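You operate a simulated robot arm through the tools that you are given. There is no shell and no other tool. Be economical: measure what you need, move in short steps, check, and stop when the job is done.

You run a simulated robot arm. Do the job below in one go: nothing can be reset, and whatever is moved stays where it is left.

TASK
Clean the rust off the thick pipe's thread and dope it.
Fine: tighten the vice first, wire brush the rust off, then brush dope over the thread; both brushes back, the vice still tight.

It is judged by the outcome, as a careful person would: the job done as asked, and still so three seconds after it is handed in. It fails if anything else is knocked over, pushed out of place, dropped, spilled or broken.

THE ROBOT
A 7-joint arm with a two-finger parallel gripper, fixed in place. Base frame: the origin is at the foot of the arm, x ahead of it, y to its left, z up; the work surface is at about z = 860. Units: mm, degrees, N and s.
With the tool pointing down near the work surface it reaches from about 300 to 700 mm from the base axis. Its first joint turns from -66.0 to 66.0 degrees. Payload 1.57 kg.
The tool frame sits at the grasp point between the pads (the TCP): z along the fingers, y along the line on which they close. The tips reach 30 mm beyond it. Largest opening 110 mm; finger width 24, thickness 12; the body of the gripper, 48 by 112 mm, starts 78 mm behind the TCP.
Orientation is that of the tool frame in the base frame, as [roll, pitch, yaw] about the fixed x, y, z axes, in that order (R = Rz(yaw) Ry(pitch) Rx(roll)). With the fingers straight down and closing along the base's y, the tool's x points along the base's -x, its y along +y and its z along -z.

THE INTERFACE
- The arm moves only by the tool step_arm. Its argument "commands" is one flat list of numbers, 7 for each row, row after row: the turn, a rotation vector about the tool's x, y, z in degrees, then the shift along the tool's x, y, z in cm, then the opening, from 0 (shut) to 1 (fully open). In form: [rx, ry, rz, x, y, z, claw, rx, ry, rz, x, y, z, claw, ...]. A call has 1 to 8 rows; each row is the pose to reach, as a shift and turn from the pose commanded when the call began, along the tool's axes at that moment. Rows are played at 5 a second. More than 50 mm and 8.6 degrees between two rows, or a gripper value outside its range, and nothing of the call is played. A pose out of reach is approached as far as the arm can. The call stops where the force on the tool passes 60 N (or 10 N more than at its start, if that is more) or the arm is blocked; 0.2 s more then pass. The fingers move at their own pace (about 108 mm/s each) and stop on an object; they squeeze with about 34 N. The grip force told is the motor's: it shows also when the fingers shut on nothing. Time passes only in rows, and 0.2 s behind the last, so rows that repeat a pose let the fingers close. It gives the time, the measured TCP pose, the force on the tool (base axes), the opening and the grip force at its end, in the units of the frame above (readings bear some noise).
- Cameras (640 x 400 px; columns grow to the right, rows downward): "scene" is fixed at [167.5, -390.1, 1417.9]; the picture's right is [0.79, -0.61, 0.00], its down [-0.28, -0.35, -0.89] and it looks along [0.55, 0.71, -0.45] (base axes); focal length 282 px, centre (320, 200). "wrist" rides on the gripper at [70, 16, -141] in the tool frame; the picture's right is [-0.23, 0.97, 0.00], its down [-0.85, -0.20, -0.48] and it looks along [-0.47, -0.11, 0.88] (tool axes); focal length 222 px, centre (320, 200). There is no depth. A picture from a camera that has moved, and an enlarged one, comes with that camera's place and axes in the base frame and with its lens.
- snapshot(camera): a new picture of that camera. No time passes.
- enlarge(camera, box): a new picture of the part [left, top, right, bottom] of that camera's present view, enlarged. No time passes.
- finish_job(): hands the job in; it is judged then, once.

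Work in short steps. Places have to be worked out from the pictures, the camera data and where the tool is seen: move nearer, look again, correct. Check each grasp and each placing, and mend what went wrong. You have 120 turns and 84 pictures in all, those below and enlarged ones among them. Open the gripper and draw the arm clear of the work before you hand the job in, unless the task says otherwise; then end with one line.

The tools are called after "Request:" as a command line: name --argument value ..., lists and objects as JSON in quotes. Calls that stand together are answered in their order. step_arm: Moves the arm, as the interface text tells. Its arguments: {"type":"object","properties":{"commands":{"type":"array"}},"required":["commands"]} The other tools are called the same way: snapshot (camera) takes a picture; enlarge (camera, box) takes an enlarged picture of a part of a camera's view; finish_job () hands the job in.

At the start:

```text
time_s: 0.0
eef_pos: [348.2, -83.9, 1281.5]
tool_rot: [180.0, -0.1, 179.9]
ft_force: [0.3, -0.9, -0.2]
gripper_width: 109.8
finger_force: 0.0
```

scene: 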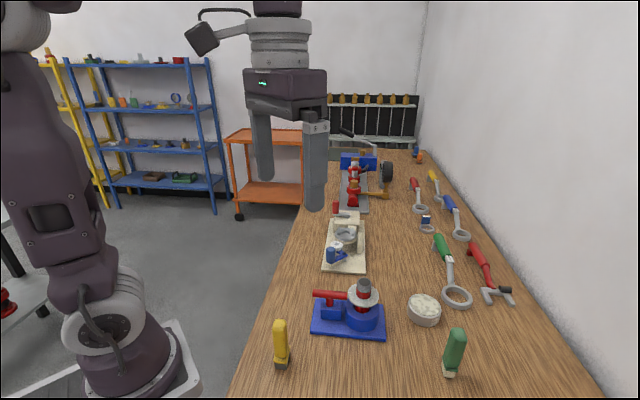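
wrist: 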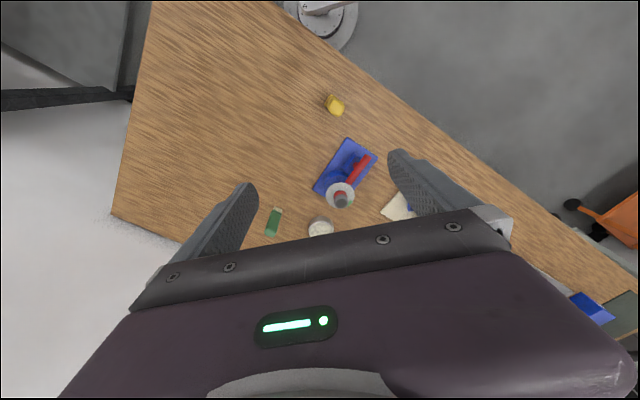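

I start by looking closely at the bench: the vice with red handle, yellow and green brushes, and the pot.

Request:
enlarge --camera "scene" --box '[240, 260, 500, 400]'

Request:
enlarge --camera "scene" --box '[300, 130, 530, 280]'

Request:
enlarge --camera "wrist" --box '[240, 80, 440, 250]'

```text
2.46 times, centred on (370, 330) of scene
camera zoom: at [167.5, -390.1, 1417.9], right [0.79, -0.61, 0.0], down [-0.28, -0.35, -0.89], along [0.55, 0.71, -0.45], focal length 693 px, centre (197, -120)
```

zoom: 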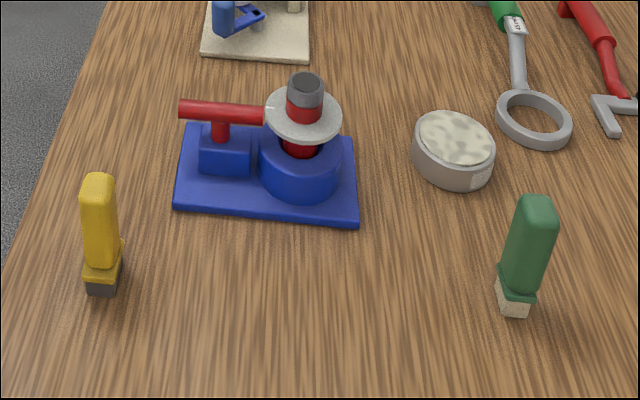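

```text
2.67 times, centred on (415, 205) of scene
camera zoom: at [167.5, -390.1, 1417.9], right [0.79, -0.61, 0.0], down [-0.28, -0.35, -0.89], along [0.55, 0.71, -0.45], focal length 751 px, centre (67, 187)
```

zoom: 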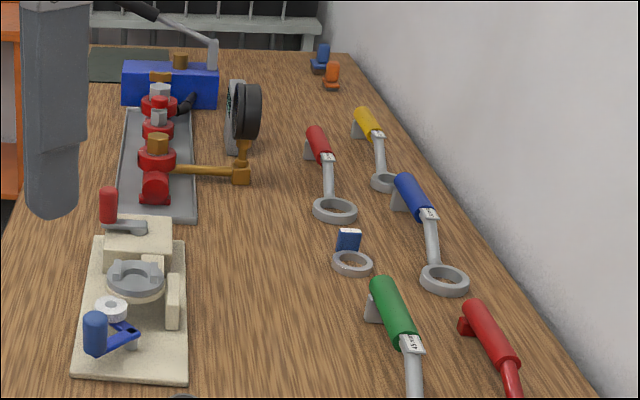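

```text
2.35 times, centred on (340, 165) of wrist
camera zoom: at [278.0, -68.8, 1422.1], right [0.23, 0.97, 0.0], down [0.85, -0.2, 0.48], along [0.47, -0.11, -0.88], focal length 523 px, centre (273, 282)
```

zoom: 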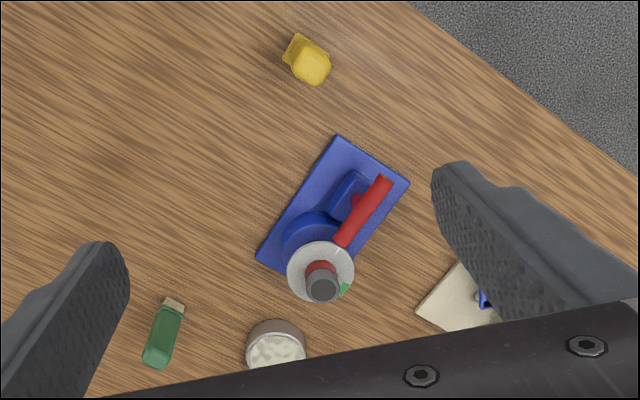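

I'll go lower towards the blue vice to see the pipe and handle up close.

Request:
step_arm --commands '[0, 0, 0, -1.3, 0.6, 3.75, 1, 0, 0, 0, -2.6, 1.2, 7.5, 1, 0, 0, 0, -3.9, 1.8, 11.25, 1, 0, 0, 0, -5.2, 2.4, 15, 1]'

Request:
snapshot --camera "wrist"

```text
time_s: 1.0
eef_pos: [398.2, -58.4, 1129.5]
tool_rot: [-179.9, 0.0, 180.0]
ft_force: [0.0, 0.9, 0.0]
gripper_width: 109.7
finger_force: 0.1
```

```text
78 pictures are left
camera wrist: at [330.0, -42.8, 1269.9], right [0.23, 0.97, 0.0], down [0.85, -0.2, 0.48], along [0.47, -0.11, -0.88], focal length 222 px, centre (320, 200)
```

wrist: 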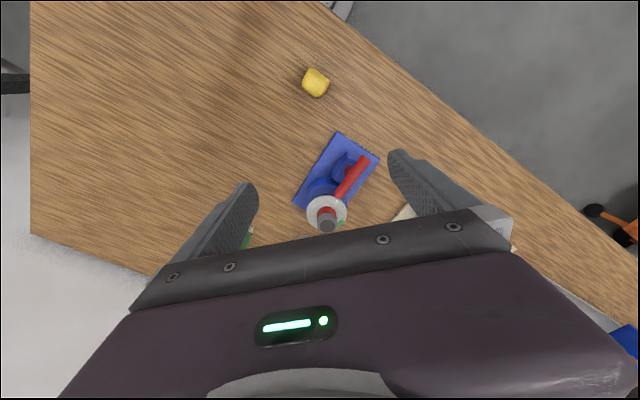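

Request:
enlarge --camera "wrist" --box '[280, 120, 400, 240]'

Request:
enlarge --camera "scene" --box '[300, 270, 400, 345]'

Request:
enlarge --camera "scene" --box '[315, 195, 385, 280]'

```text
3.33 times, centred on (340, 180) of wrist
camera zoom: at [330.0, -42.8, 1269.9], right [0.23, 0.97, 0.0], down [0.85, -0.2, 0.48], along [0.47, -0.11, -0.88], focal length 740 px, centre (253, 267)
```

zoom: 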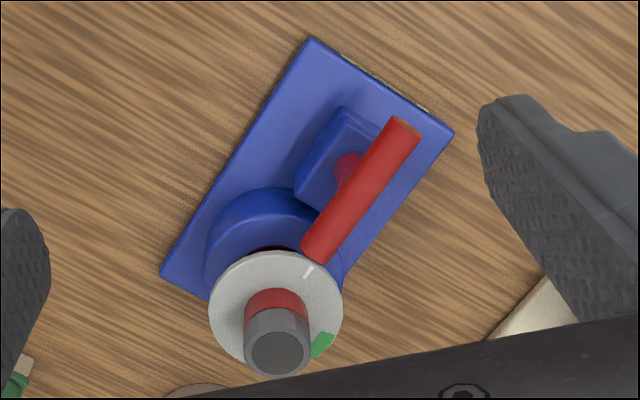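

```text
5.33 times, centred on (350, 308) of scene
camera zoom: at [167.5, -390.1, 1417.9], right [0.79, -0.61, 0.0], down [-0.28, -0.35, -0.89], along [0.55, 0.71, -0.45], focal length 1501 px, centre (160, -373)
```

zoom: 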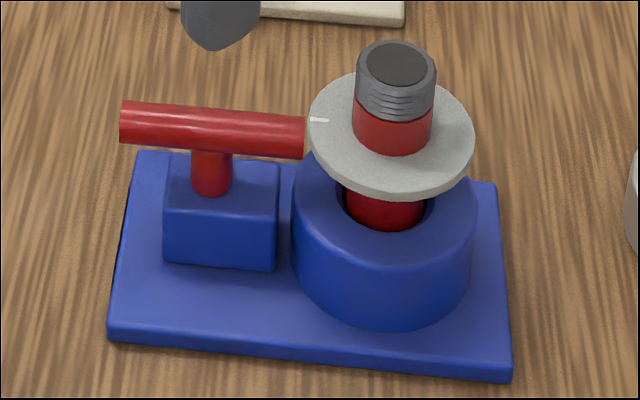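

```text
4.71 times, centred on (350, 238) of scene
camera zoom: at [167.5, -390.1, 1417.9], right [0.79, -0.61, 0.0], down [-0.28, -0.35, -0.89], along [0.55, 0.71, -0.45], focal length 1325 px, centre (179, 24)
```

zoom: 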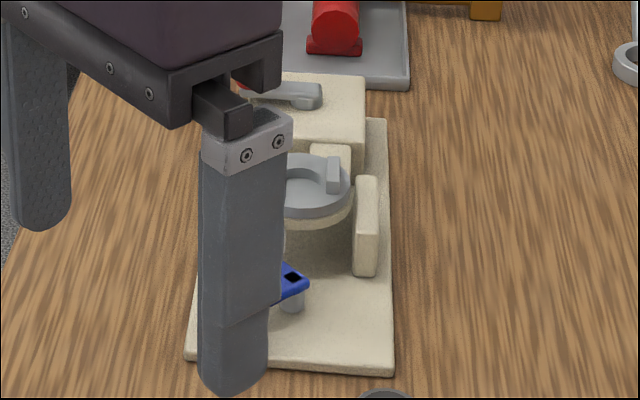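

The blue vice's T-handle runs from about (449,0) to (505,-50) at z≈940, pivot at about (477,-25); the pipe is at (527,-79) with its top near z≈986. I'll move above the handle with the fingers closing across the bar.

Request:
step_arm --commands '[0, 0, 7, -1.3, 0.55, 0.6, 0.5, 0, 0, 14, -2.6, 1.1, 1.2, 0.5, 0, 0, 21, -3.9, 1.65, 2, 0.5, 0, 0, 28, -5.2, 2.2, 3, 0.5, 0, 0, 35, -6.5, 2.8, 4, 0.5, 0, 0, 42, -7.9, 3.3, 5, 0.5]'

Request:
snapshot --camera "wrist"

Request:
enlarge --camera "scene" --box '[280, 220, 440, 345]'

```text
time_s: 2.4
eef_pos: [476.5, -26.6, 1079.7]
tool_rot: [-180.0, 0.0, 137.8]
ft_force: [0.4, -0.1, -0.4]
gripper_width: 54.7
finger_force: 0.0
```

```text
74 pictures are left
camera wrist: at [437.6, 31.5, 1220.4], right [0.82, 0.57, 0.0], down [0.5, -0.72, 0.48], along [0.27, -0.39, -0.88], focal length 222 px, centre (320, 200)
```

wrist: 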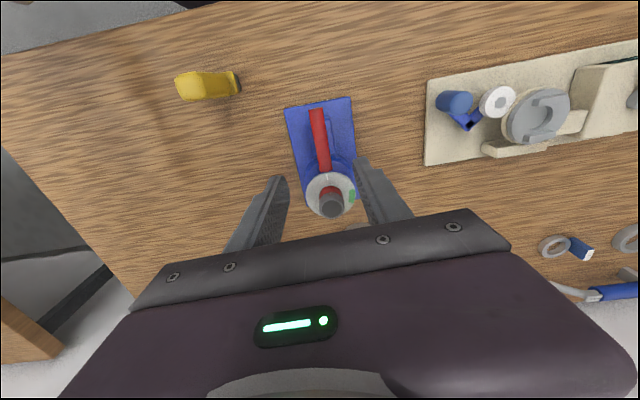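

```text
3.20 times, centred on (360, 282) of scene
camera zoom: at [167.5, -390.1, 1417.9], right [0.79, -0.61, 0.0], down [-0.28, -0.35, -0.89], along [0.55, 0.71, -0.45], focal length 901 px, centre (192, -64)
```

zoom: 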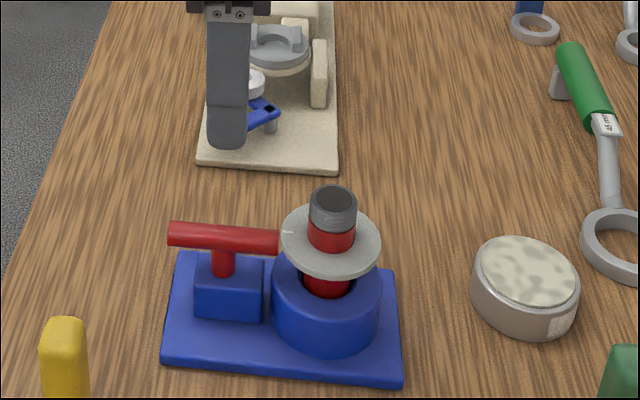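

The bar centre re-measures at about (478,-25), heading about -46°. Turning 4° more and descending around the bar to z≈958, then gripping.

Request:
step_arm --commands '[0, 0, 2, 0, 0, 4, 0.5, 0, 0, 4, 0, 0, 8, 0.5, 0, 0, 4, 0, 0, 11, 0.5, 0, 0, 4, 0, 0, 12.2, 0.5, 0, 0, 4, 0, 0, 12.2, 0.3]'

Request:
enlarge --camera "scene" --box '[280, 240, 440, 345]'

Request:
enlarge --camera "wrist" --box '[220, 80, 440, 230]'

```text
time_s: 3.6
eef_pos: [478.9, -26.5, 959.1]
tool_rot: [-180.0, 0.0, 133.9]
ft_force: [0.0, 0.4, 0.3]
gripper_width: 32.9
finger_force: 0.0
```

```text
3.81 times, centred on (360, 292) of scene
camera zoom: at [167.5, -390.1, 1417.9], right [0.79, -0.61, 0.0], down [-0.28, -0.35, -0.89], along [0.55, 0.71, -0.45], focal length 1072 px, centre (168, -152)
```

zoom: 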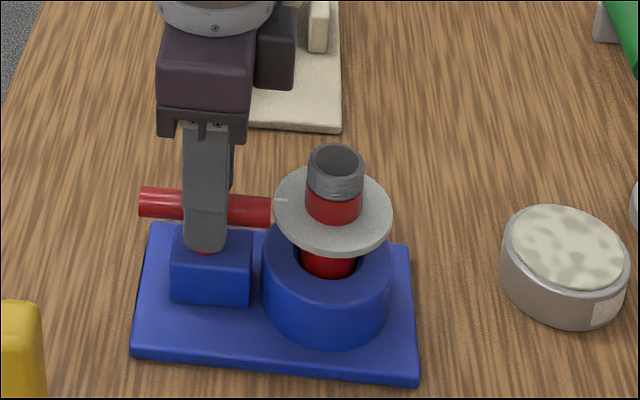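

```text
2.67 times, centred on (330, 155) of wrist
camera zoom: at [443.4, 34.6, 1099.9], right [0.86, 0.51, 0.0], down [0.45, -0.75, 0.48], along [0.24, -0.41, -0.88], focal length 592 px, centre (293, 320)
```

zoom: 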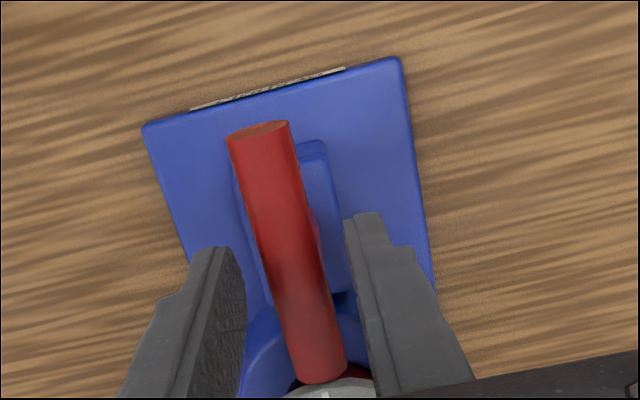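

Well centred; closing on the bar.

Request:
step_arm --commands '[0, 0, 0, 0, 0, 0, 0.15, 0, 0, 0, 0, 0, 0, 0, 0, 0, 0, 0, 0, 0, 0]'

```text
time_s: 4.4
eef_pos: [479.6, -27.1, 959.3]
tool_rot: [-179.9, 0.0, 134.1]
ft_force: [1.8, 1.7, -8.2]
gripper_width: 18.0
finger_force: 32.8
```

Gripped at 18 mm. I turn 24° clockwise (seen from above) in small steps and watch the force and the dial.

Request:
step_arm --commands '[0, 0, 6, 0, 0, 0, 0, 0, 0, 12, 0, 0, 0, 0, 0, 0, 18, 0, 0, 0, 0, 0, 0, 24, 0, 0, 0, 0]'

Request:
enlarge --camera "scene" --box '[280, 240, 440, 345]'

```text
time_s: 5.4
eef_pos: [477.9, -27.6, 958.9]
tool_rot: [179.9, -0.1, 109.9]
ft_force: [4.7, 13.4, -10.1]
gripper_width: 17.9
finger_force: 32.8
```

```text
3.81 times, centred on (360, 292) of scene
camera zoom: at [167.8, -389.8, 1418.0], right [0.79, -0.61, 0.0], down [-0.28, -0.35, -0.89], along [0.55, 0.71, -0.45], focal length 1072 px, centre (168, -152)
```

zoom: 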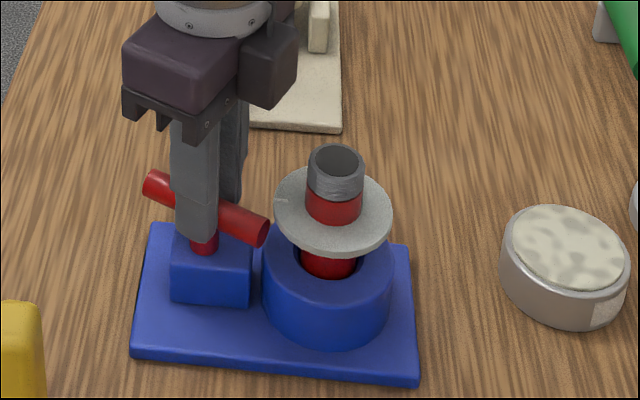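

The handle turns with light resistance; the dial disc stays put. Continuing with a tiny +y correction to stay on the pivot.

Request:
step_arm --commands '[0, 0, 7, 0.15, 0.05, 0, 0, 0, 0, 14, 0.2, 0.07, 0, 0, 0, 0, 21, 0.2, 0.07, 0, 0, 0, 0, 28, 0.2, 0.07, 0, 0, 0, 0, 35, 0.2, 0.07, 0, 0]'

Request:
enlarge --camera "scene" --box '[280, 240, 440, 345]'

```text
time_s: 6.6
eef_pos: [476.2, -26.4, 959.0]
tool_rot: [-180.0, 0.1, 74.7]
ft_force: [-10.2, -20.6, 7.6]
gripper_width: 18.1
finger_force: 33.1
```

```text
3.81 times, centred on (360, 292) of scene
camera zoom: at [167.1, -390.7, 1417.8], right [0.79, -0.61, 0.0], down [-0.28, -0.35, -0.89], along [0.55, 0.71, -0.45], focal length 1072 px, centre (168, -152)
```

zoom: 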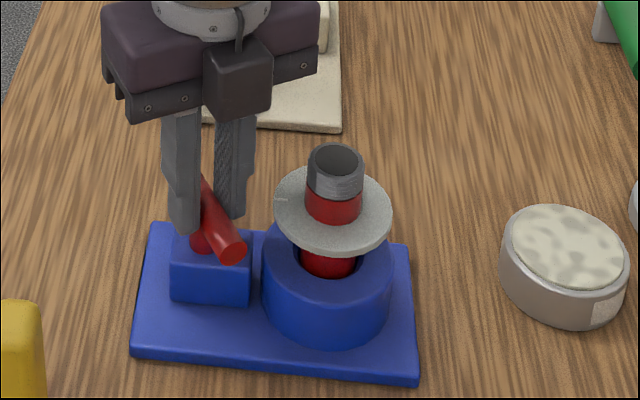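

Slight side load the other way; correct back 1 mm and keep turning clockwise.

Request:
step_arm --commands '[0, 0, 7, -0.1, 0, 0, 0, 0, 0, 14, -0.1, 0, 0, 0, 0, 0, 21, -0.1, 0, 0, 0, 0, 0, 28, -0.1, 0, 0, 0, 0, 0, 35, -0.1, 0, 0, 0]'

Request:
enlarge --camera "scene" --box '[280, 240, 440, 345]'

```text
time_s: 7.8
eef_pos: [476.4, -26.2, 960.6]
tool_rot: [-179.8, 0.1, 40.0]
ft_force: [-17.8, -6.6, -6.9]
gripper_width: 19.3
finger_force: 33.2
```

```text
3.81 times, centred on (360, 292) of scene
camera zoom: at [167.2, -390.3, 1417.9], right [0.79, -0.61, 0.0], down [-0.28, -0.35, -0.89], along [0.55, 0.71, -0.45], focal length 1072 px, centre (168, -152)
```

zoom: 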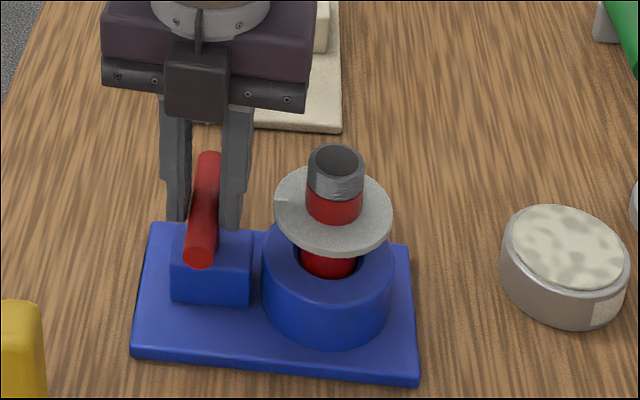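

Opening grew to 19.3 mm, so the handle may be reaching its stop. I take a close look before pushing further.

Request:
enlarge --camera "wrist" --box '[220, 60, 440, 230]'

Request:
step_arm --commands '[0, 0, 4, 0, 0, 0, 0, 0, 0, 8, 0, 0, 0, 0, 0, 0, 8, 0, 0, 0, 0]'

Request:
enlarge --camera "wrist" --box '[220, 60, 440, 230]'

```text
2.35 times, centred on (330, 145) of wrist
camera zoom: at [541.6, 5.9, 1100.0], right [0.45, -0.89, 0.0], down [-0.78, -0.4, 0.48], along [-0.43, -0.21, -0.88], focal length 523 px, centre (296, 329)
```

zoom: 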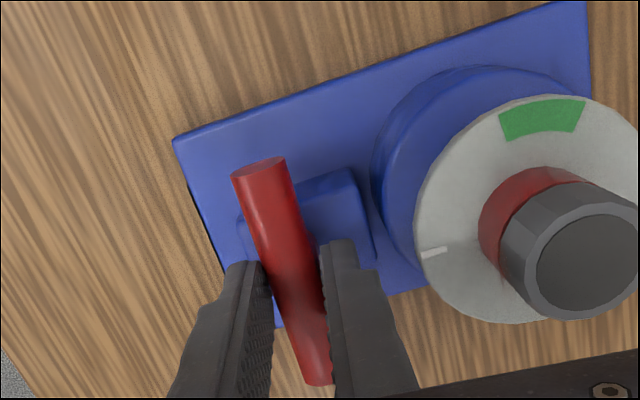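

```text
time_s: 8.6
eef_pos: [476.8, -24.8, 959.0]
tool_rot: [-179.8, -0.1, 32.0]
ft_force: [-17.0, 14.5, -2.6]
gripper_width: 23.1
finger_force: 35.8
```

```text
2.35 times, centred on (330, 145) of wrist
camera zoom: at [546.2, -2.5, 1100.3], right [0.32, -0.95, 0.0], down [-0.83, -0.29, 0.48], along [-0.45, -0.15, -0.88], focal length 523 px, centre (296, 329)
```

zoom: 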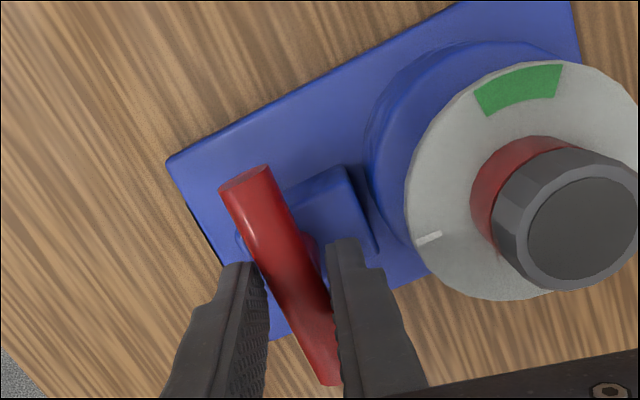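

The bar is hard against its stop after about 90° clockwise while the fingers slipped on it: the vice is tight. I open straight away (no back-turn) and lift.

Request:
step_arm --commands '[0, 0, 0, 0, 0, 0, 0.4, 0, 0, 0, 0, 0, 0, 0.45, 0, 0, 0, 0, 0, -2, 0.45, 0, 0, 0, 0, 0, -5, 0.45, 0, 0, 0, 0, 0, -9.5, 0.5, 0, 0, 0, 0, 0, -14, 0.5]'

Request:
snapshot --camera "wrist"

```text
time_s: 10.0
eef_pos: [483.0, -28.2, 1101.0]
tool_rot: [-180.0, 0.0, 32.0]
ft_force: [-0.3, -0.1, -1.1]
gripper_width: 54.8
finger_force: 0.0
```

```text
65 pictures are left
camera wrist: at [550.2, -4.5, 1240.0], right [0.32, -0.95, 0.0], down [-0.83, -0.28, 0.48], along [-0.45, -0.15, -0.88], focal length 222 px, centre (320, 200)
```

wrist: 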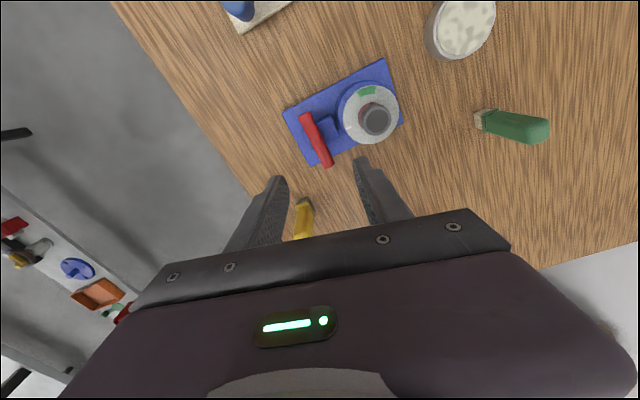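

Vice stays tight. Now check the thread and the brushes in zoom.

Request:
enlarge --camera "wrist" --box '[330, 70, 420, 150]'

Request:
enlarge --camera "scene" --box '[340, 270, 390, 320]'

```text
5.00 times, centred on (375, 110) of wrist
camera zoom: at [550.2, -4.5, 1240.0], right [0.32, -0.95, 0.0], down [-0.83, -0.28, 0.48], along [-0.45, -0.15, -0.88], focal length 1111 px, centre (45, 650)
```

zoom: 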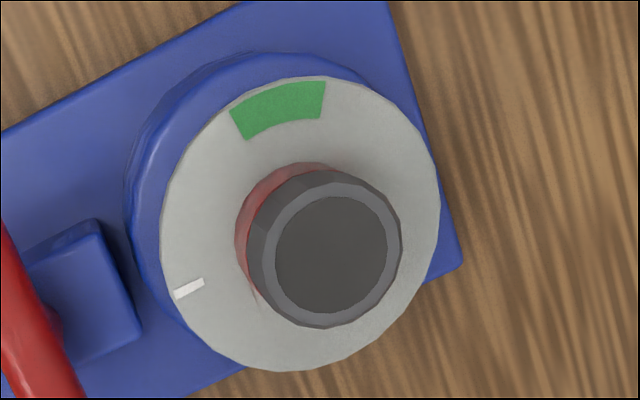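

```text
8.00 times, centred on (365, 295) of scene
camera zoom: at [167.5, -390.1, 1417.9], right [0.79, -0.61, 0.0], down [-0.28, -0.35, -0.89], along [0.55, 0.71, -0.45], focal length 2252 px, centre (-40, -560)
```

zoom: 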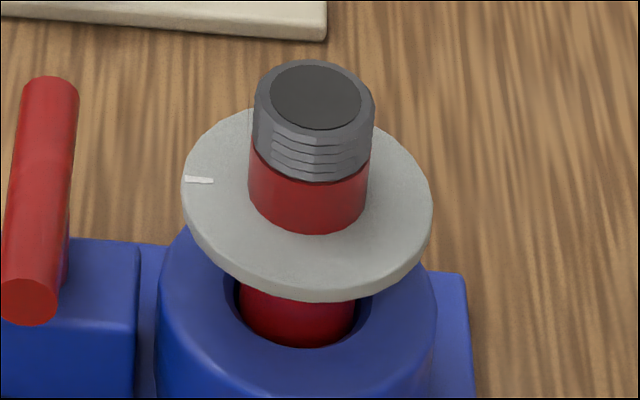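

No rust is visible on the sides seen so far, so I'll look at the far side of the thread by tilting the camera from the +x side.

Request:
step_arm --commands '[0, -6, 0, 2.3, 1.6, 0, 0.5, 0, -12, 0, 4.6, 3.3, 0, 0.5, 0, -18, 0, 7, 5, 1, 0.5, 0, -24, 0, 9.3, 6.6, 3, 0.5, 0, -30, 0, 11.6, 8.2, 5.5, 0.5]'

Request:
snapshot --camera "wrist"

```text
time_s: 11.2
eef_pos: [571.5, -32.7, 1031.6]
tool_rot: [179.9, 30.1, 32.0]
ft_force: [-0.5, 1.3, -0.3]
gripper_width: 55.0
finger_force: 0.1
out of reach, approached as far as the arm can: row 4, 5
```

```text
62 pictures are left
camera wrist: at [692.2, 22.4, 1117.8], right [0.35, -0.93, 0.11], down [-0.53, -0.09, 0.84], along [-0.77, -0.35, -0.53], focal length 222 px, centre (320, 200)
```

wrist: 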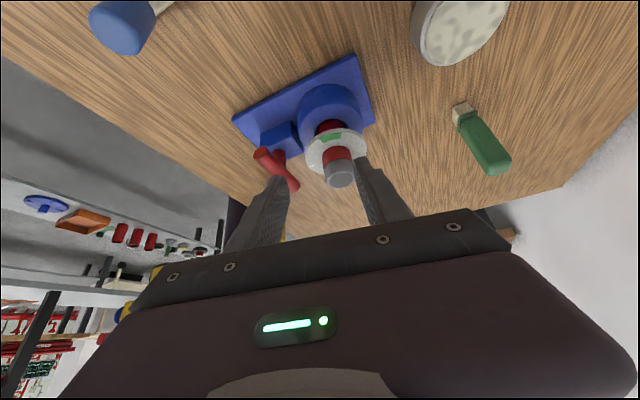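

Request:
enlarge --camera "wrist" --box '[300, 110, 380, 195]'

Request:
enlarge --camera "wrist" --box '[400, 0, 540, 190]'

```text
4.71 times, centred on (340, 152) of wrist
camera zoom: at [692.2, 22.4, 1117.8], right [0.35, -0.93, 0.11], down [-0.53, -0.09, 0.84], along [-0.77, -0.35, -0.53], focal length 1045 px, centre (226, 424)
```

zoom: 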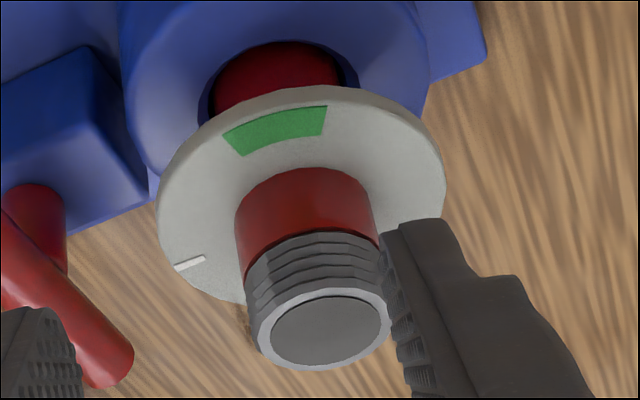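

```text
2.11 times, centred on (470, 95) of wrist
camera zoom: at [692.2, 22.4, 1117.8], right [0.35, -0.93, 0.11], down [-0.53, -0.09, 0.84], along [-0.77, -0.35, -0.53], focal length 468 px, centre (4, 421)
```

zoom: 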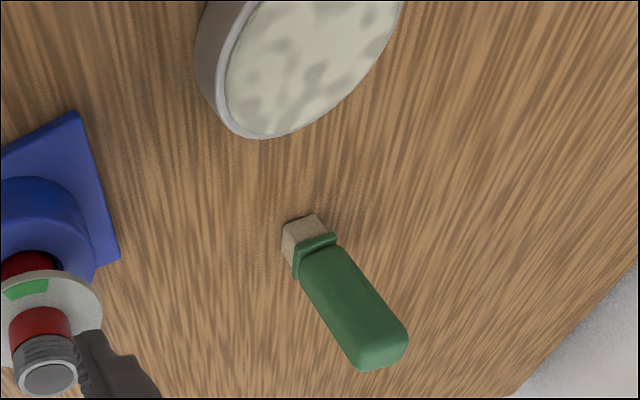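

Nothing brown is visible yet on any side; the rust may show only as dull thread. I'll brush all around. Next: come back over the yellow wire brush (at about (332,-54)) and look at its orientation.

Request:
step_arm --commands '[0, 0, 0, -2.25, 0, -3.9, 0.6, 0, 6, 0, -5.7, -1.06, -6.5, 0.6, 0, 12, 0, -9.4, -3.2, -6.1, 0.6, 0, 18, 0, -13, -5.6, -4.6, 0.6, 0, 24, 0, -16.6, -7.6, -2.9, 0.6, 0, 30, 0, -20, -9.8, -0.9, 0.6, 0, 30, 0, -21.2, -10.6, -0.2, 0.6]'

Request:
snapshot --camera "wrist"

```text
time_s: 12.8
eef_pos: [358.2, -35.5, 1133.0]
tool_rot: [-180.0, -0.1, 32.0]
ft_force: [-1.7, -1.4, 0.8]
gripper_width: 66.1
finger_force: 0.0
out of reach, approached as far as the arm can: row 1
```

```text
59 pictures are left
camera wrist: at [427.8, -13.6, 1273.3], right [0.32, -0.95, 0.0], down [-0.83, -0.28, 0.48], along [-0.45, -0.15, -0.88], focal length 222 px, centre (320, 200)
```

wrist: 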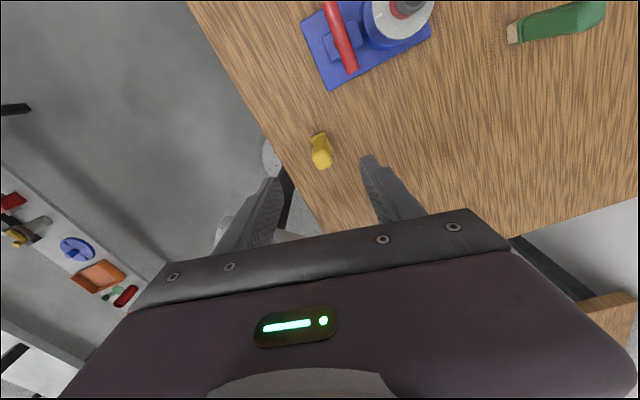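

Request:
enlarge --camera "wrist" --box '[290, 115, 354, 179]'

Request:
enlarge --camera "scene" --box '[250, 310, 310, 380]'

```text
6.25 times, centred on (322, 147) of wrist
camera zoom: at [427.8, -13.6, 1273.3], right [0.32, -0.95, 0.0], down [-0.83, -0.28, 0.48], along [-0.45, -0.15, -0.88], focal length 1388 px, centre (308, 531)
```

zoom: 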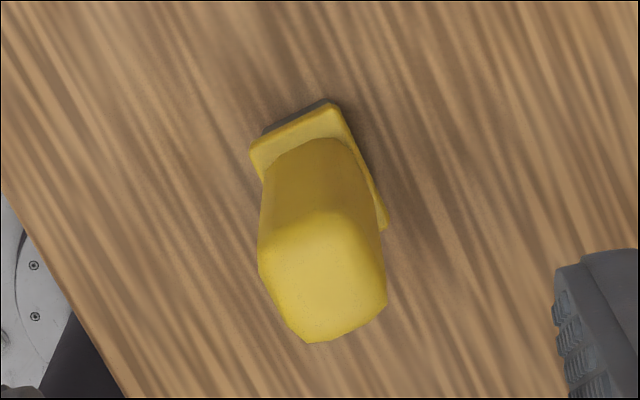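

```text
5.71 times, centred on (280, 345) of scene
camera zoom: at [167.5, -390.1, 1417.9], right [0.79, -0.61, 0.0], down [-0.28, -0.35, -0.89], along [0.55, 0.71, -0.45], focal length 1608 px, centre (549, -629)
```

zoom: 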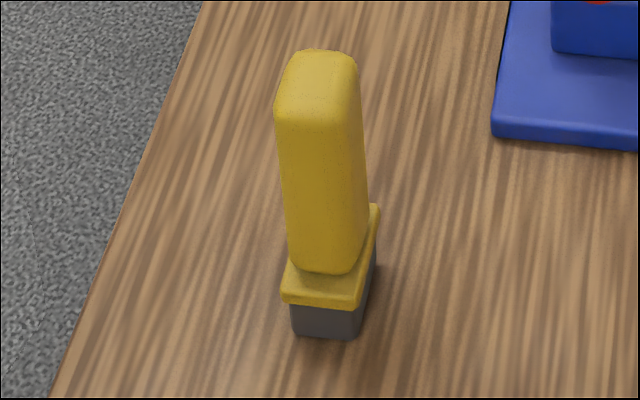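

The brush stands with its narrow side along about -45° and centre about (332,-49). I align yaw to 45° above it and partly descend, then check.

Request:
step_arm --commands '[0, 0, -6.5, -1.5, -0.1, 2.5, 0.6, 0, 0, -13, -2.9, -0.2, 5, 0.6, 0, 0, -13, -2.9, -0.2, 8.5, 0.6]'

Request:
enlarge --camera "wrist" --box '[240, 100, 420, 220]'

Request:
enlarge --camera "scene" --box '[200, 240, 360, 380]'

```text
time_s: 13.6
eef_pos: [331.5, -51.8, 1043.8]
tool_rot: [179.9, 0.1, 45.1]
ft_force: [-0.7, -0.7, -0.6]
gripper_width: 66.2
finger_force: 0.1
```

```text
3.33 times, centred on (330, 160) of wrist
camera zoom: at [394.0, -13.6, 1185.2], right [0.53, -0.85, 0.0], down [-0.75, -0.46, 0.48], along [-0.41, -0.25, -0.88], focal length 740 px, centre (287, 333)
```

zoom: 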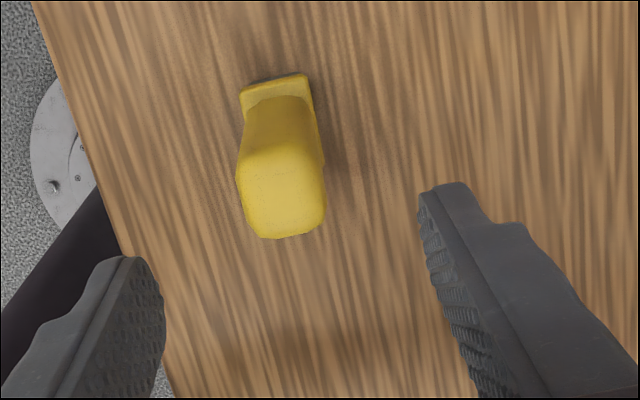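

```text
2.86 times, centred on (280, 310) of scene
camera zoom: at [167.5, -390.1, 1417.9], right [0.79, -0.61, 0.0], down [-0.28, -0.35, -0.89], along [0.55, 0.71, -0.45], focal length 804 px, centre (434, -114)
```

zoom: 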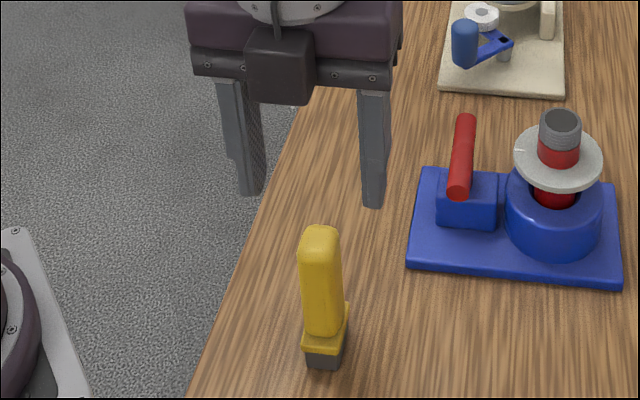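

Aligned and centred. Descend to z≈925 and grip the brush handle.

Request:
step_arm --commands '[0, 0, 0, 0.1, 0, 4, 0.6, 0, 0, 0, 0.1, 0, 8, 0.6, 0, 0, 0, 0.1, 0, 11, 0.6, 0, 0, 0, 0.1, 0, 11.9, 0.5, 0, 0, 0, 0.1, 0, 11.9, 0.2, 0, 0, 0, 0.1, 0, 11.9, 0, 0, 0, 0, 0.1, 0, 11.9, 0]'

Request:
enlarge --camera "scene" --box '[200, 280, 360, 400]'

```text
time_s: 15.2
eef_pos: [333.6, -49.9, 929.4]
tool_rot: [180.0, 0.0, 45.0]
ft_force: [-0.2, 0.2, -0.2]
gripper_width: 25.6
finger_force: 34.4
```

```text
3.33 times, centred on (280, 340) of scene
camera zoom: at [167.5, -390.1, 1417.9], right [0.79, -0.61, 0.0], down [-0.28, -0.35, -0.89], along [0.55, 0.71, -0.45], focal length 938 px, centre (453, -267)
```

zoom: 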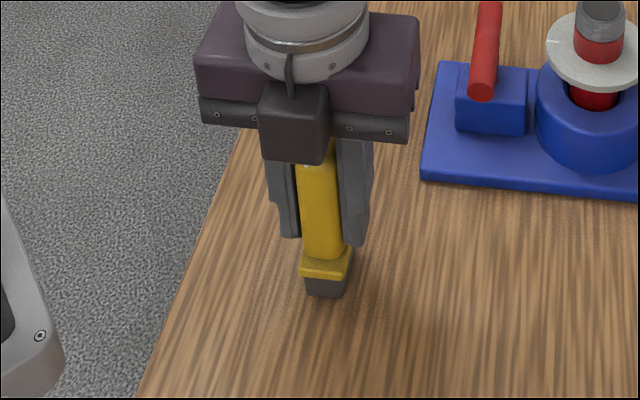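

Gripped at 25.6 mm; the brush's home is TCP (333.6,-49.9,929.4) at yaw 45. Lift and carry it beside the pipe, high first.

Request:
step_arm --commands '[0, 0, 0, 0, 0, -4, 0, 0, 0, 0, 0, 0, -8, 0, 0, 0, 0, 0, 0, -12, 0, 0, 0, 0, 2, 2, -15, 0, 0, 0, 0, 5, 4.5, -15, 0, 0, 0, 0, 8, 7, -15, 0, 0, 0, 0, 10.5, 9.5, -15, 0, 0, 0, 0, 11.6, 10.46, -15, 0]'

Request:
enlarge --camera "scene" --box '[280, 220, 440, 345]'

Request:
snapshot --camera "wrist"

```text
time_s: 17.0
eef_pos: [491.2, -43.2, 1077.9]
tool_rot: [180.0, 0.0, 45.0]
ft_force: [-0.1, -1.2, -1.1]
gripper_width: 25.6
finger_force: 34.3
```

```text
3.20 times, centred on (360, 282) of scene
camera zoom: at [167.6, -390.1, 1417.9], right [0.79, -0.61, 0.0], down [-0.28, -0.35, -0.89], along [0.55, 0.71, -0.45], focal length 901 px, centre (192, -64)
```

zoom: 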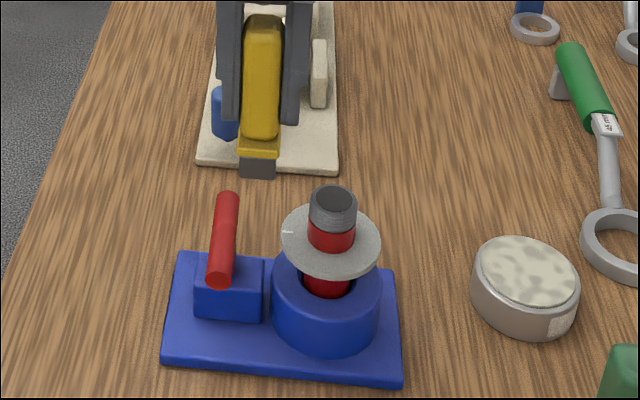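

```text
52 pictures are left
camera wrist: at [553.1, -5.4, 1218.6], right [0.53, -0.85, 0.0], down [-0.75, -0.46, 0.48], along [-0.41, -0.25, -0.88], focal length 222 px, centre (320, 200)
```

wrist: 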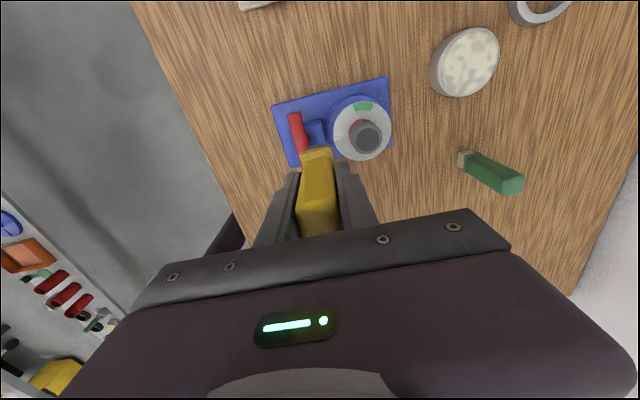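

Pipe axis re-measures at about (532,-76). I go down so the bristles span the thread (TCP z≈1038) and approach to just short of contact.

Request:
step_arm --commands '[0, 0, 0, 0.6, 0, 2, 0, 0, 0, 0, 0.6, 0, 4, 0, 0, 0, 0, 0.6, 1, 4, 0, 0, 0, 0, 0.6, 1.8, 4, 0]'

Request:
enlarge --camera "scene" --box '[310, 225, 420, 315]'

Request:
enlarge --camera "wrist" --box '[270, 70, 430, 220]'

```text
time_s: 18.0
eef_pos: [508.7, -51.5, 1039.9]
tool_rot: [-180.0, 0.0, 45.0]
ft_force: [0.8, 0.3, -1.5]
gripper_width: 25.8
finger_force: 34.5
```

```text
4.44 times, centred on (365, 270) of scene
camera zoom: at [167.6, -390.1, 1417.9], right [0.79, -0.61, 0.0], down [-0.28, -0.35, -0.89], along [0.55, 0.71, -0.45], focal length 1251 px, centre (120, -111)
```

zoom: 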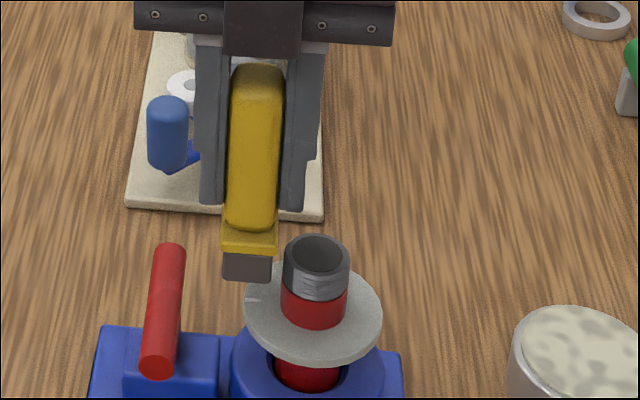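

```text
2.67 times, centred on (350, 145) of wrist
camera zoom: at [570.4, -14.4, 1180.4], right [0.53, -0.85, 0.0], down [-0.75, -0.46, 0.48], along [-0.41, -0.25, -0.88], focal length 592 px, centre (240, 347)
```

zoom: 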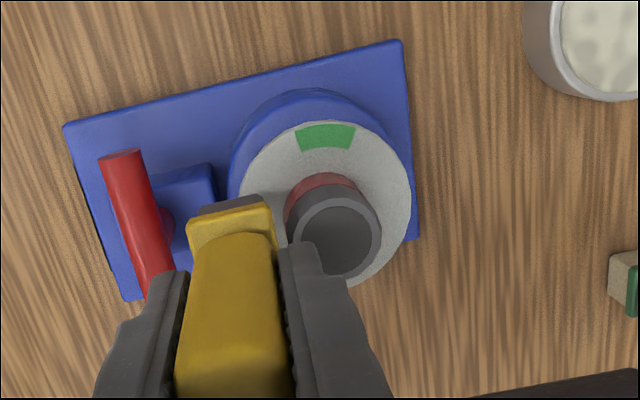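

Pipe axis triangulates to (533,-76.5), top z≈981.5. Lower 4 mm and press gently along tool y until contact.

Request:
step_arm --commands '[0, 0, 0, 0, 0, 0.4, 0, 0, 0, 0, 0, 0.3, 0.4, 0, 0, 0, 0, 0, 0.5, 0.4, 0, 0, 0, 0, 0, 0.7, 0.4, 0]'

Request:
enlarge --camera "scene" --box '[325, 240, 405, 305]'

```text
time_s: 19.0
eef_pos: [513.6, -56.5, 1035.3]
tool_rot: [-180.0, -0.1, 45.0]
ft_force: [-3.2, 3.4, 0.7]
gripper_width: 25.9
finger_force: 33.6
```

```text
6.15 times, centred on (365, 272) of scene
camera zoom: at [167.5, -390.0, 1418.0], right [0.79, -0.61, 0.0], down [-0.28, -0.35, -0.89], along [0.55, 0.71, -0.45], focal length 1732 px, centre (43, -246)
```

zoom: 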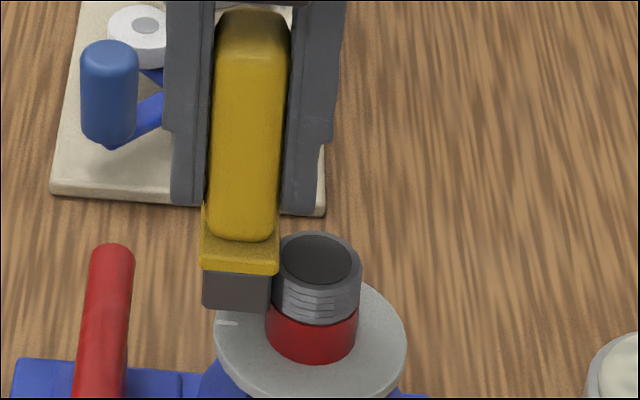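

Contact at about 4.6 N. Scrub with short strokes along the face and up/down, then check for change.

Request:
step_arm --commands '[0, 0, 0, 1, 0.1, 0, 0, 0, 0, 0, -1, 0.1, 0, 0, 0, 0, 0, 1, 0.1, 0.2, 0, 0, 0, 0, -1, 0.1, 0.2, 0, 0, 0, 0, 1, 0.1, -0.2, 0, 0, 0, 0, -1, 0.1, -0.2, 0, 0, 0, 0, 1, 0.1, 0, 0, 0, 0, 0, -1, 0.1, 0, 0]'

Request:
enlarge --camera "scene" --box '[325, 240, 405, 305]'

Request:
enlarge --camera "wrist" --box '[300, 70, 420, 190]'

```text
time_s: 20.8
eef_pos: [506.8, -64.0, 1033.4]
tool_rot: [-179.9, -0.1, 45.1]
ft_force: [-10.2, 19.4, -1.6]
gripper_width: 25.7
finger_force: 33.7
```

```text
6.15 times, centred on (365, 272) of scene
camera zoom: at [167.3, -389.5, 1418.1], right [0.79, -0.61, 0.0], down [-0.28, -0.35, -0.89], along [0.55, 0.71, -0.45], focal length 1732 px, centre (43, -246)
```

zoom: 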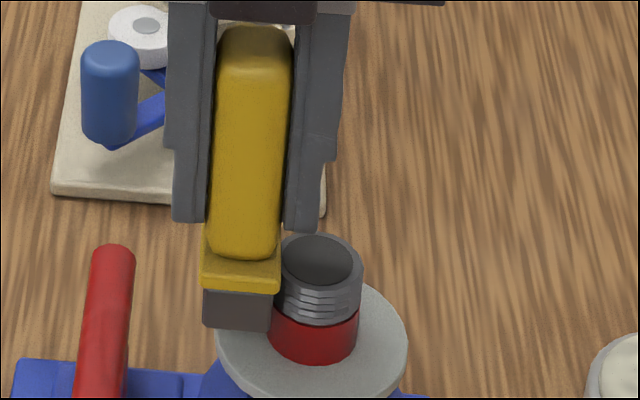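

```text
3.33 times, centred on (360, 130) of wrist
camera zoom: at [569.4, -25.4, 1174.9], right [0.53, -0.85, 0.0], down [-0.74, -0.47, 0.48], along [-0.41, -0.25, -0.88], focal length 740 px, centre (187, 433)
```

zoom: 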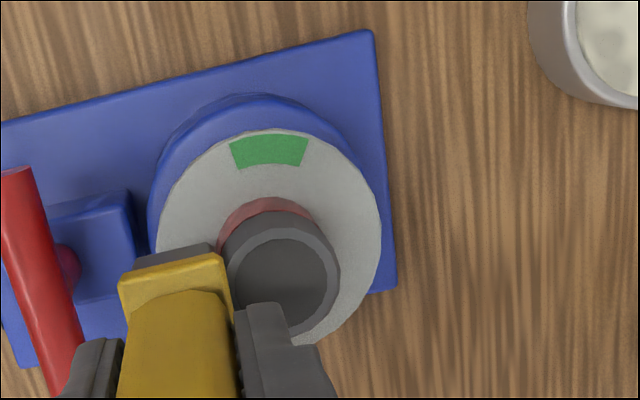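

No visible change from here, but the scrubbed side is hidden. I'll back off, and scrub the side facing the scene camera where a change would be visible.

Request:
step_arm --commands '[0, 0, 0, 0, -1.8, 0, 0, 0, 0, 0, -3.5, -1.8, 0, 0, 0, 0, 0, -3.5, 1, 0, 0, 0, 0, 0, -3.5, 2.7, 0, 0, 0, 0, 0, -2.6, 2.7, 0, 0, 0, 0, 0, -2.3, 2.7, 0, 0]'

Request:
enlarge --camera "scene" --box '[325, 240, 405, 305]'

Request:
enlarge --camera "wrist" --box '[260, 70, 380, 190]'

```text
time_s: 22.2
eef_pos: [509.7, -101.6, 1033.2]
tool_rot: [-179.9, 0.2, 44.9]
ft_force: [-11.3, -13.9, 0.7]
gripper_width: 26.0
finger_force: 33.9
```

```text
6.15 times, centred on (365, 272) of scene
camera zoom: at [167.2, -390.5, 1417.9], right [0.79, -0.61, 0.0], down [-0.28, -0.35, -0.89], along [0.55, 0.71, -0.45], focal length 1732 px, centre (43, -246)
```

zoom: 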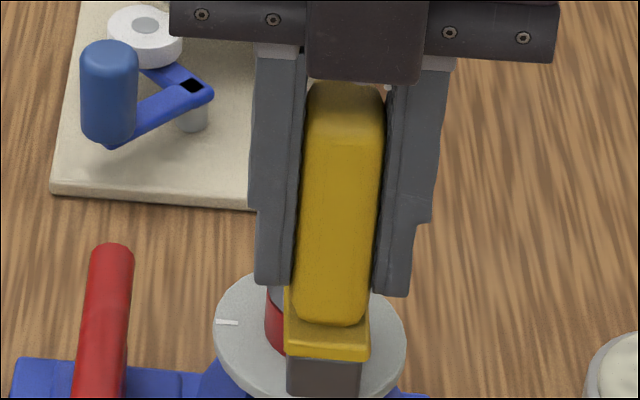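

```text
3.33 times, centred on (320, 130) of wrist
camera zoom: at [571.1, -64.7, 1174.8], right [0.53, -0.85, 0.0], down [-0.75, -0.46, 0.48], along [-0.41, -0.25, -0.88], focal length 740 px, centre (320, 433)
```

zoom: 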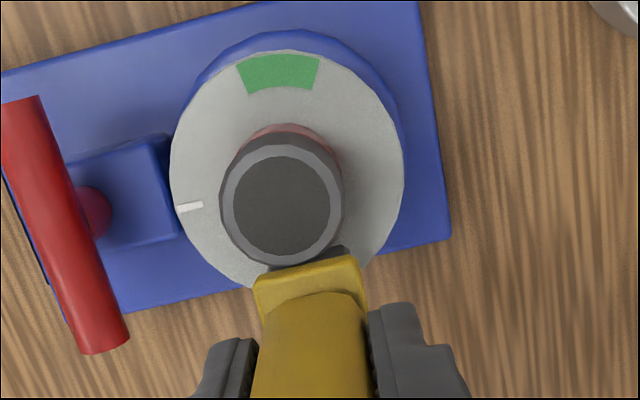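

Contact on the near side (≈18 N). Ease slightly, scrub sideways and vertically, back off and look.

Request:
step_arm --commands '[0, 0, 0, -0.1, 0.9, 0, 0, 0, 0, 0, -0.1, -1, 0.1, 0, 0, 0, 0, -0.1, 0.9, 0.2, 0, 0, 0, 0, -0.1, -1, 0, 0, 0, 0, 0, -0.1, 0.9, -0.2, 0, 0, 0, 0, -0.1, -1, -0.2, 0, 0, 0, 0, -0.1, 0, 0, 0, 0, 0, 0, -1.5, 0, 0, 0]'

Request:
step_arm --commands '[0, 0, 0, -2, 3, 0, 0, 0, 0, 0, -1, 5, 0, 0]'

Request:
enlarge --camera "scene" --box '[325, 240, 405, 305]'

```text
time_s: 24.0
eef_pos: [500.0, -110.3, 1035.6]
tool_rot: [-180.0, -0.2, 45.0]
ft_force: [0.3, 0.4, -0.7]
gripper_width: 25.6
finger_force: 33.7
```

```text
time_s: 24.6
eef_pos: [527.8, -153.4, 1036.6]
tool_rot: [-179.9, 0.0, 44.8]
ft_force: [0.2, -0.4, -1.7]
gripper_width: 25.6
finger_force: 34.1
```

```text
6.15 times, centred on (365, 272) of scene
camera zoom: at [167.5, -390.1, 1417.9], right [0.79, -0.61, 0.0], down [-0.28, -0.35, -0.89], along [0.55, 0.71, -0.45], focal length 1732 px, centre (43, -246)
```

zoom: 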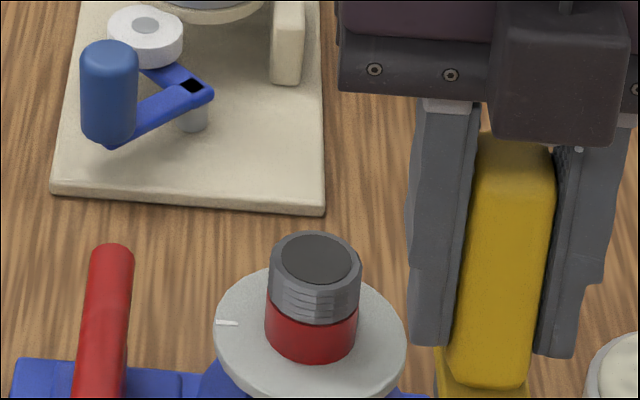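

I zoom hard on the thread to judge its surface state.

Request:
enlarge --camera "scene" --box '[354, 266, 374, 286]'

Request:
enlarge --camera "wrist" --box '[180, 50, 340, 180]'

```text
16.00 times, centred on (364, 276) of scene
camera zoom: at [167.5, -390.1, 1417.9], right [0.79, -0.61, 0.0], down [-0.28, -0.35, -0.89], along [0.55, 0.71, -0.45], focal length 4504 px, centre (-384, -1016)
```

zoom: 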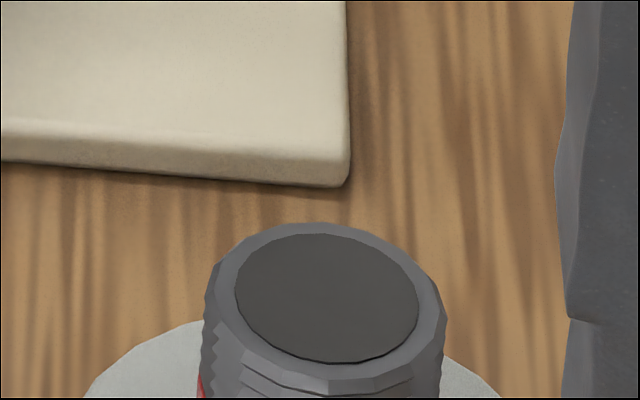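

```text
3.08 times, centred on (260, 115) of wrist
camera zoom: at [589.6, -114.8, 1176.7], right [0.53, -0.85, 0.0], down [-0.75, -0.46, 0.48], along [-0.41, -0.25, -0.88], focal length 684 px, centre (505, 462)
```

zoom: 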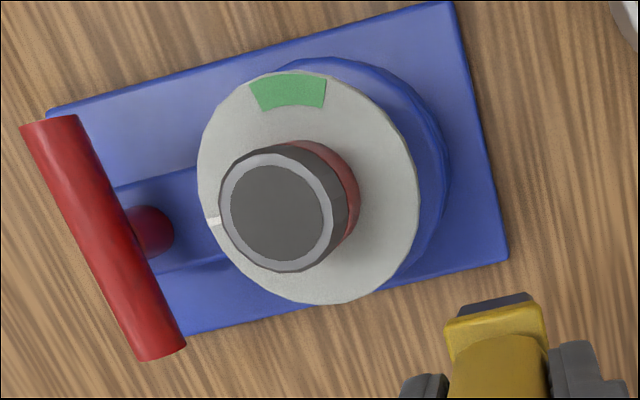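

Request:
enlarge --camera "scene" --box '[350, 274, 380, 296]'

```text
16.00 times, centred on (365, 285) of scene
camera zoom: at [167.5, -390.1, 1417.9], right [0.79, -0.61, 0.0], down [-0.28, -0.35, -0.89], along [0.55, 0.71, -0.45], focal length 4504 px, centre (-400, -1160)
```

zoom: 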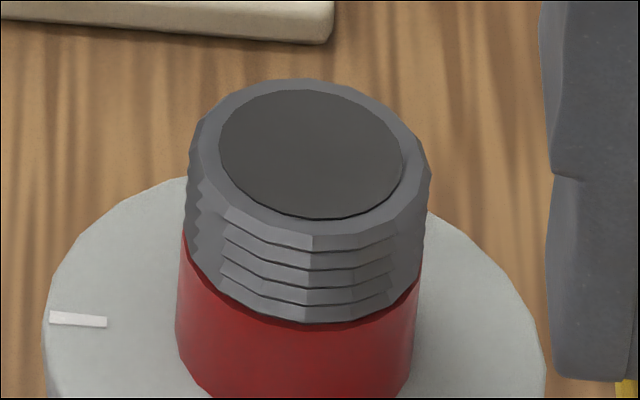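

The thread here looks grey all round. Before going on I check the cream fixture and the far bench for any other pipe or rust.

Request:
enlarge --camera "scene" --box '[318, 200, 378, 275]'

Request:
enlarge --camera "scene" --box '[325, 140, 445, 215]'

```text
5.33 times, centred on (348, 238) of scene
camera zoom: at [167.5, -390.1, 1417.9], right [0.79, -0.61, 0.0], down [-0.28, -0.35, -0.89], along [0.55, 0.71, -0.45], focal length 1501 px, centre (171, 0)
```

zoom: 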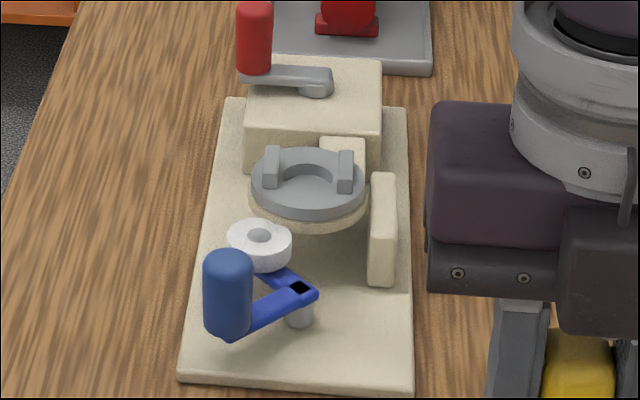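

```text
5.33 times, centred on (385, 178) of scene
camera zoom: at [167.5, -390.1, 1417.9], right [0.79, -0.61, 0.0], down [-0.28, -0.35, -0.89], along [0.55, 0.71, -0.45], focal length 1501 px, centre (-27, 320)
```

zoom: 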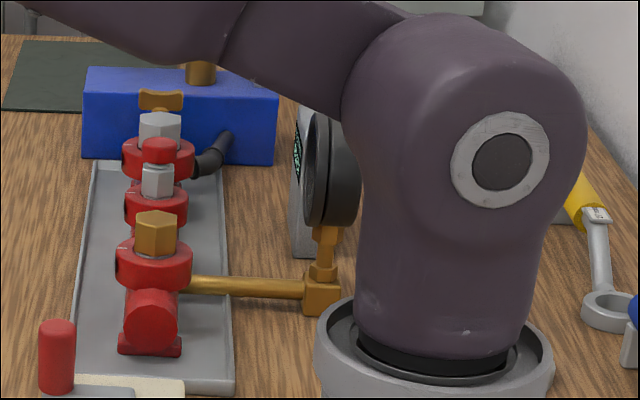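

All other fixtures are unrelated, so I keep working on this thread: orbit the brush all the way around it with light pressure, starting on the +y (tool) face.

Request:
step_arm --commands '[0, 0, 0, 4.6, -0.1, 0.1, 0, 0, 0, 0, 4.6, -1.8, 0.1, 0, 0, 0, 0, 4.6, -2.35, 0.1, 0, 0, 0, 0, 5.8, -2.4, 0.1, 0, 0, 0, 0, 7.2, -2.4, 0.1, 0, 0, 0, 0, 5.0, -2.4, 0.2, 0, 0, 0, 0, 7.2, -2.4, 0, 0]'

Request:
enlarge --camera "wrist" --box '[200, 70, 360, 200]'

```text
time_s: 26.2
eef_pos: [561.5, -85.1, 1035.6]
tool_rot: [180.0, 0.2, 45.0]
ft_force: [9.8, -19.5, -2.7]
gripper_width: 25.8
finger_force: 33.8
```

```text
3.08 times, centred on (280, 135) of wrist
camera zoom: at [622.9, -47.3, 1175.8], right [0.53, -0.85, 0.0], down [-0.75, -0.46, 0.48], along [-0.41, -0.25, -0.88], focal length 684 px, centre (443, 400)
```

zoom: 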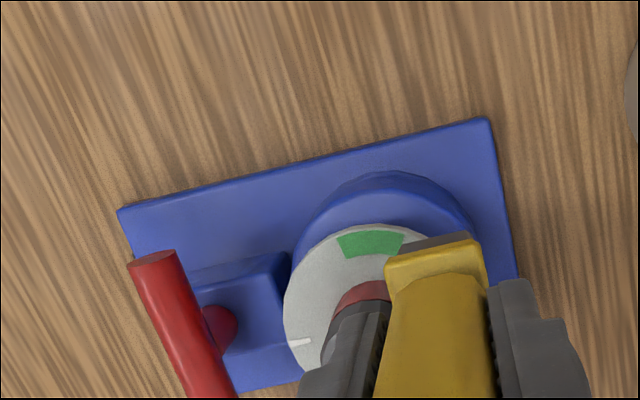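

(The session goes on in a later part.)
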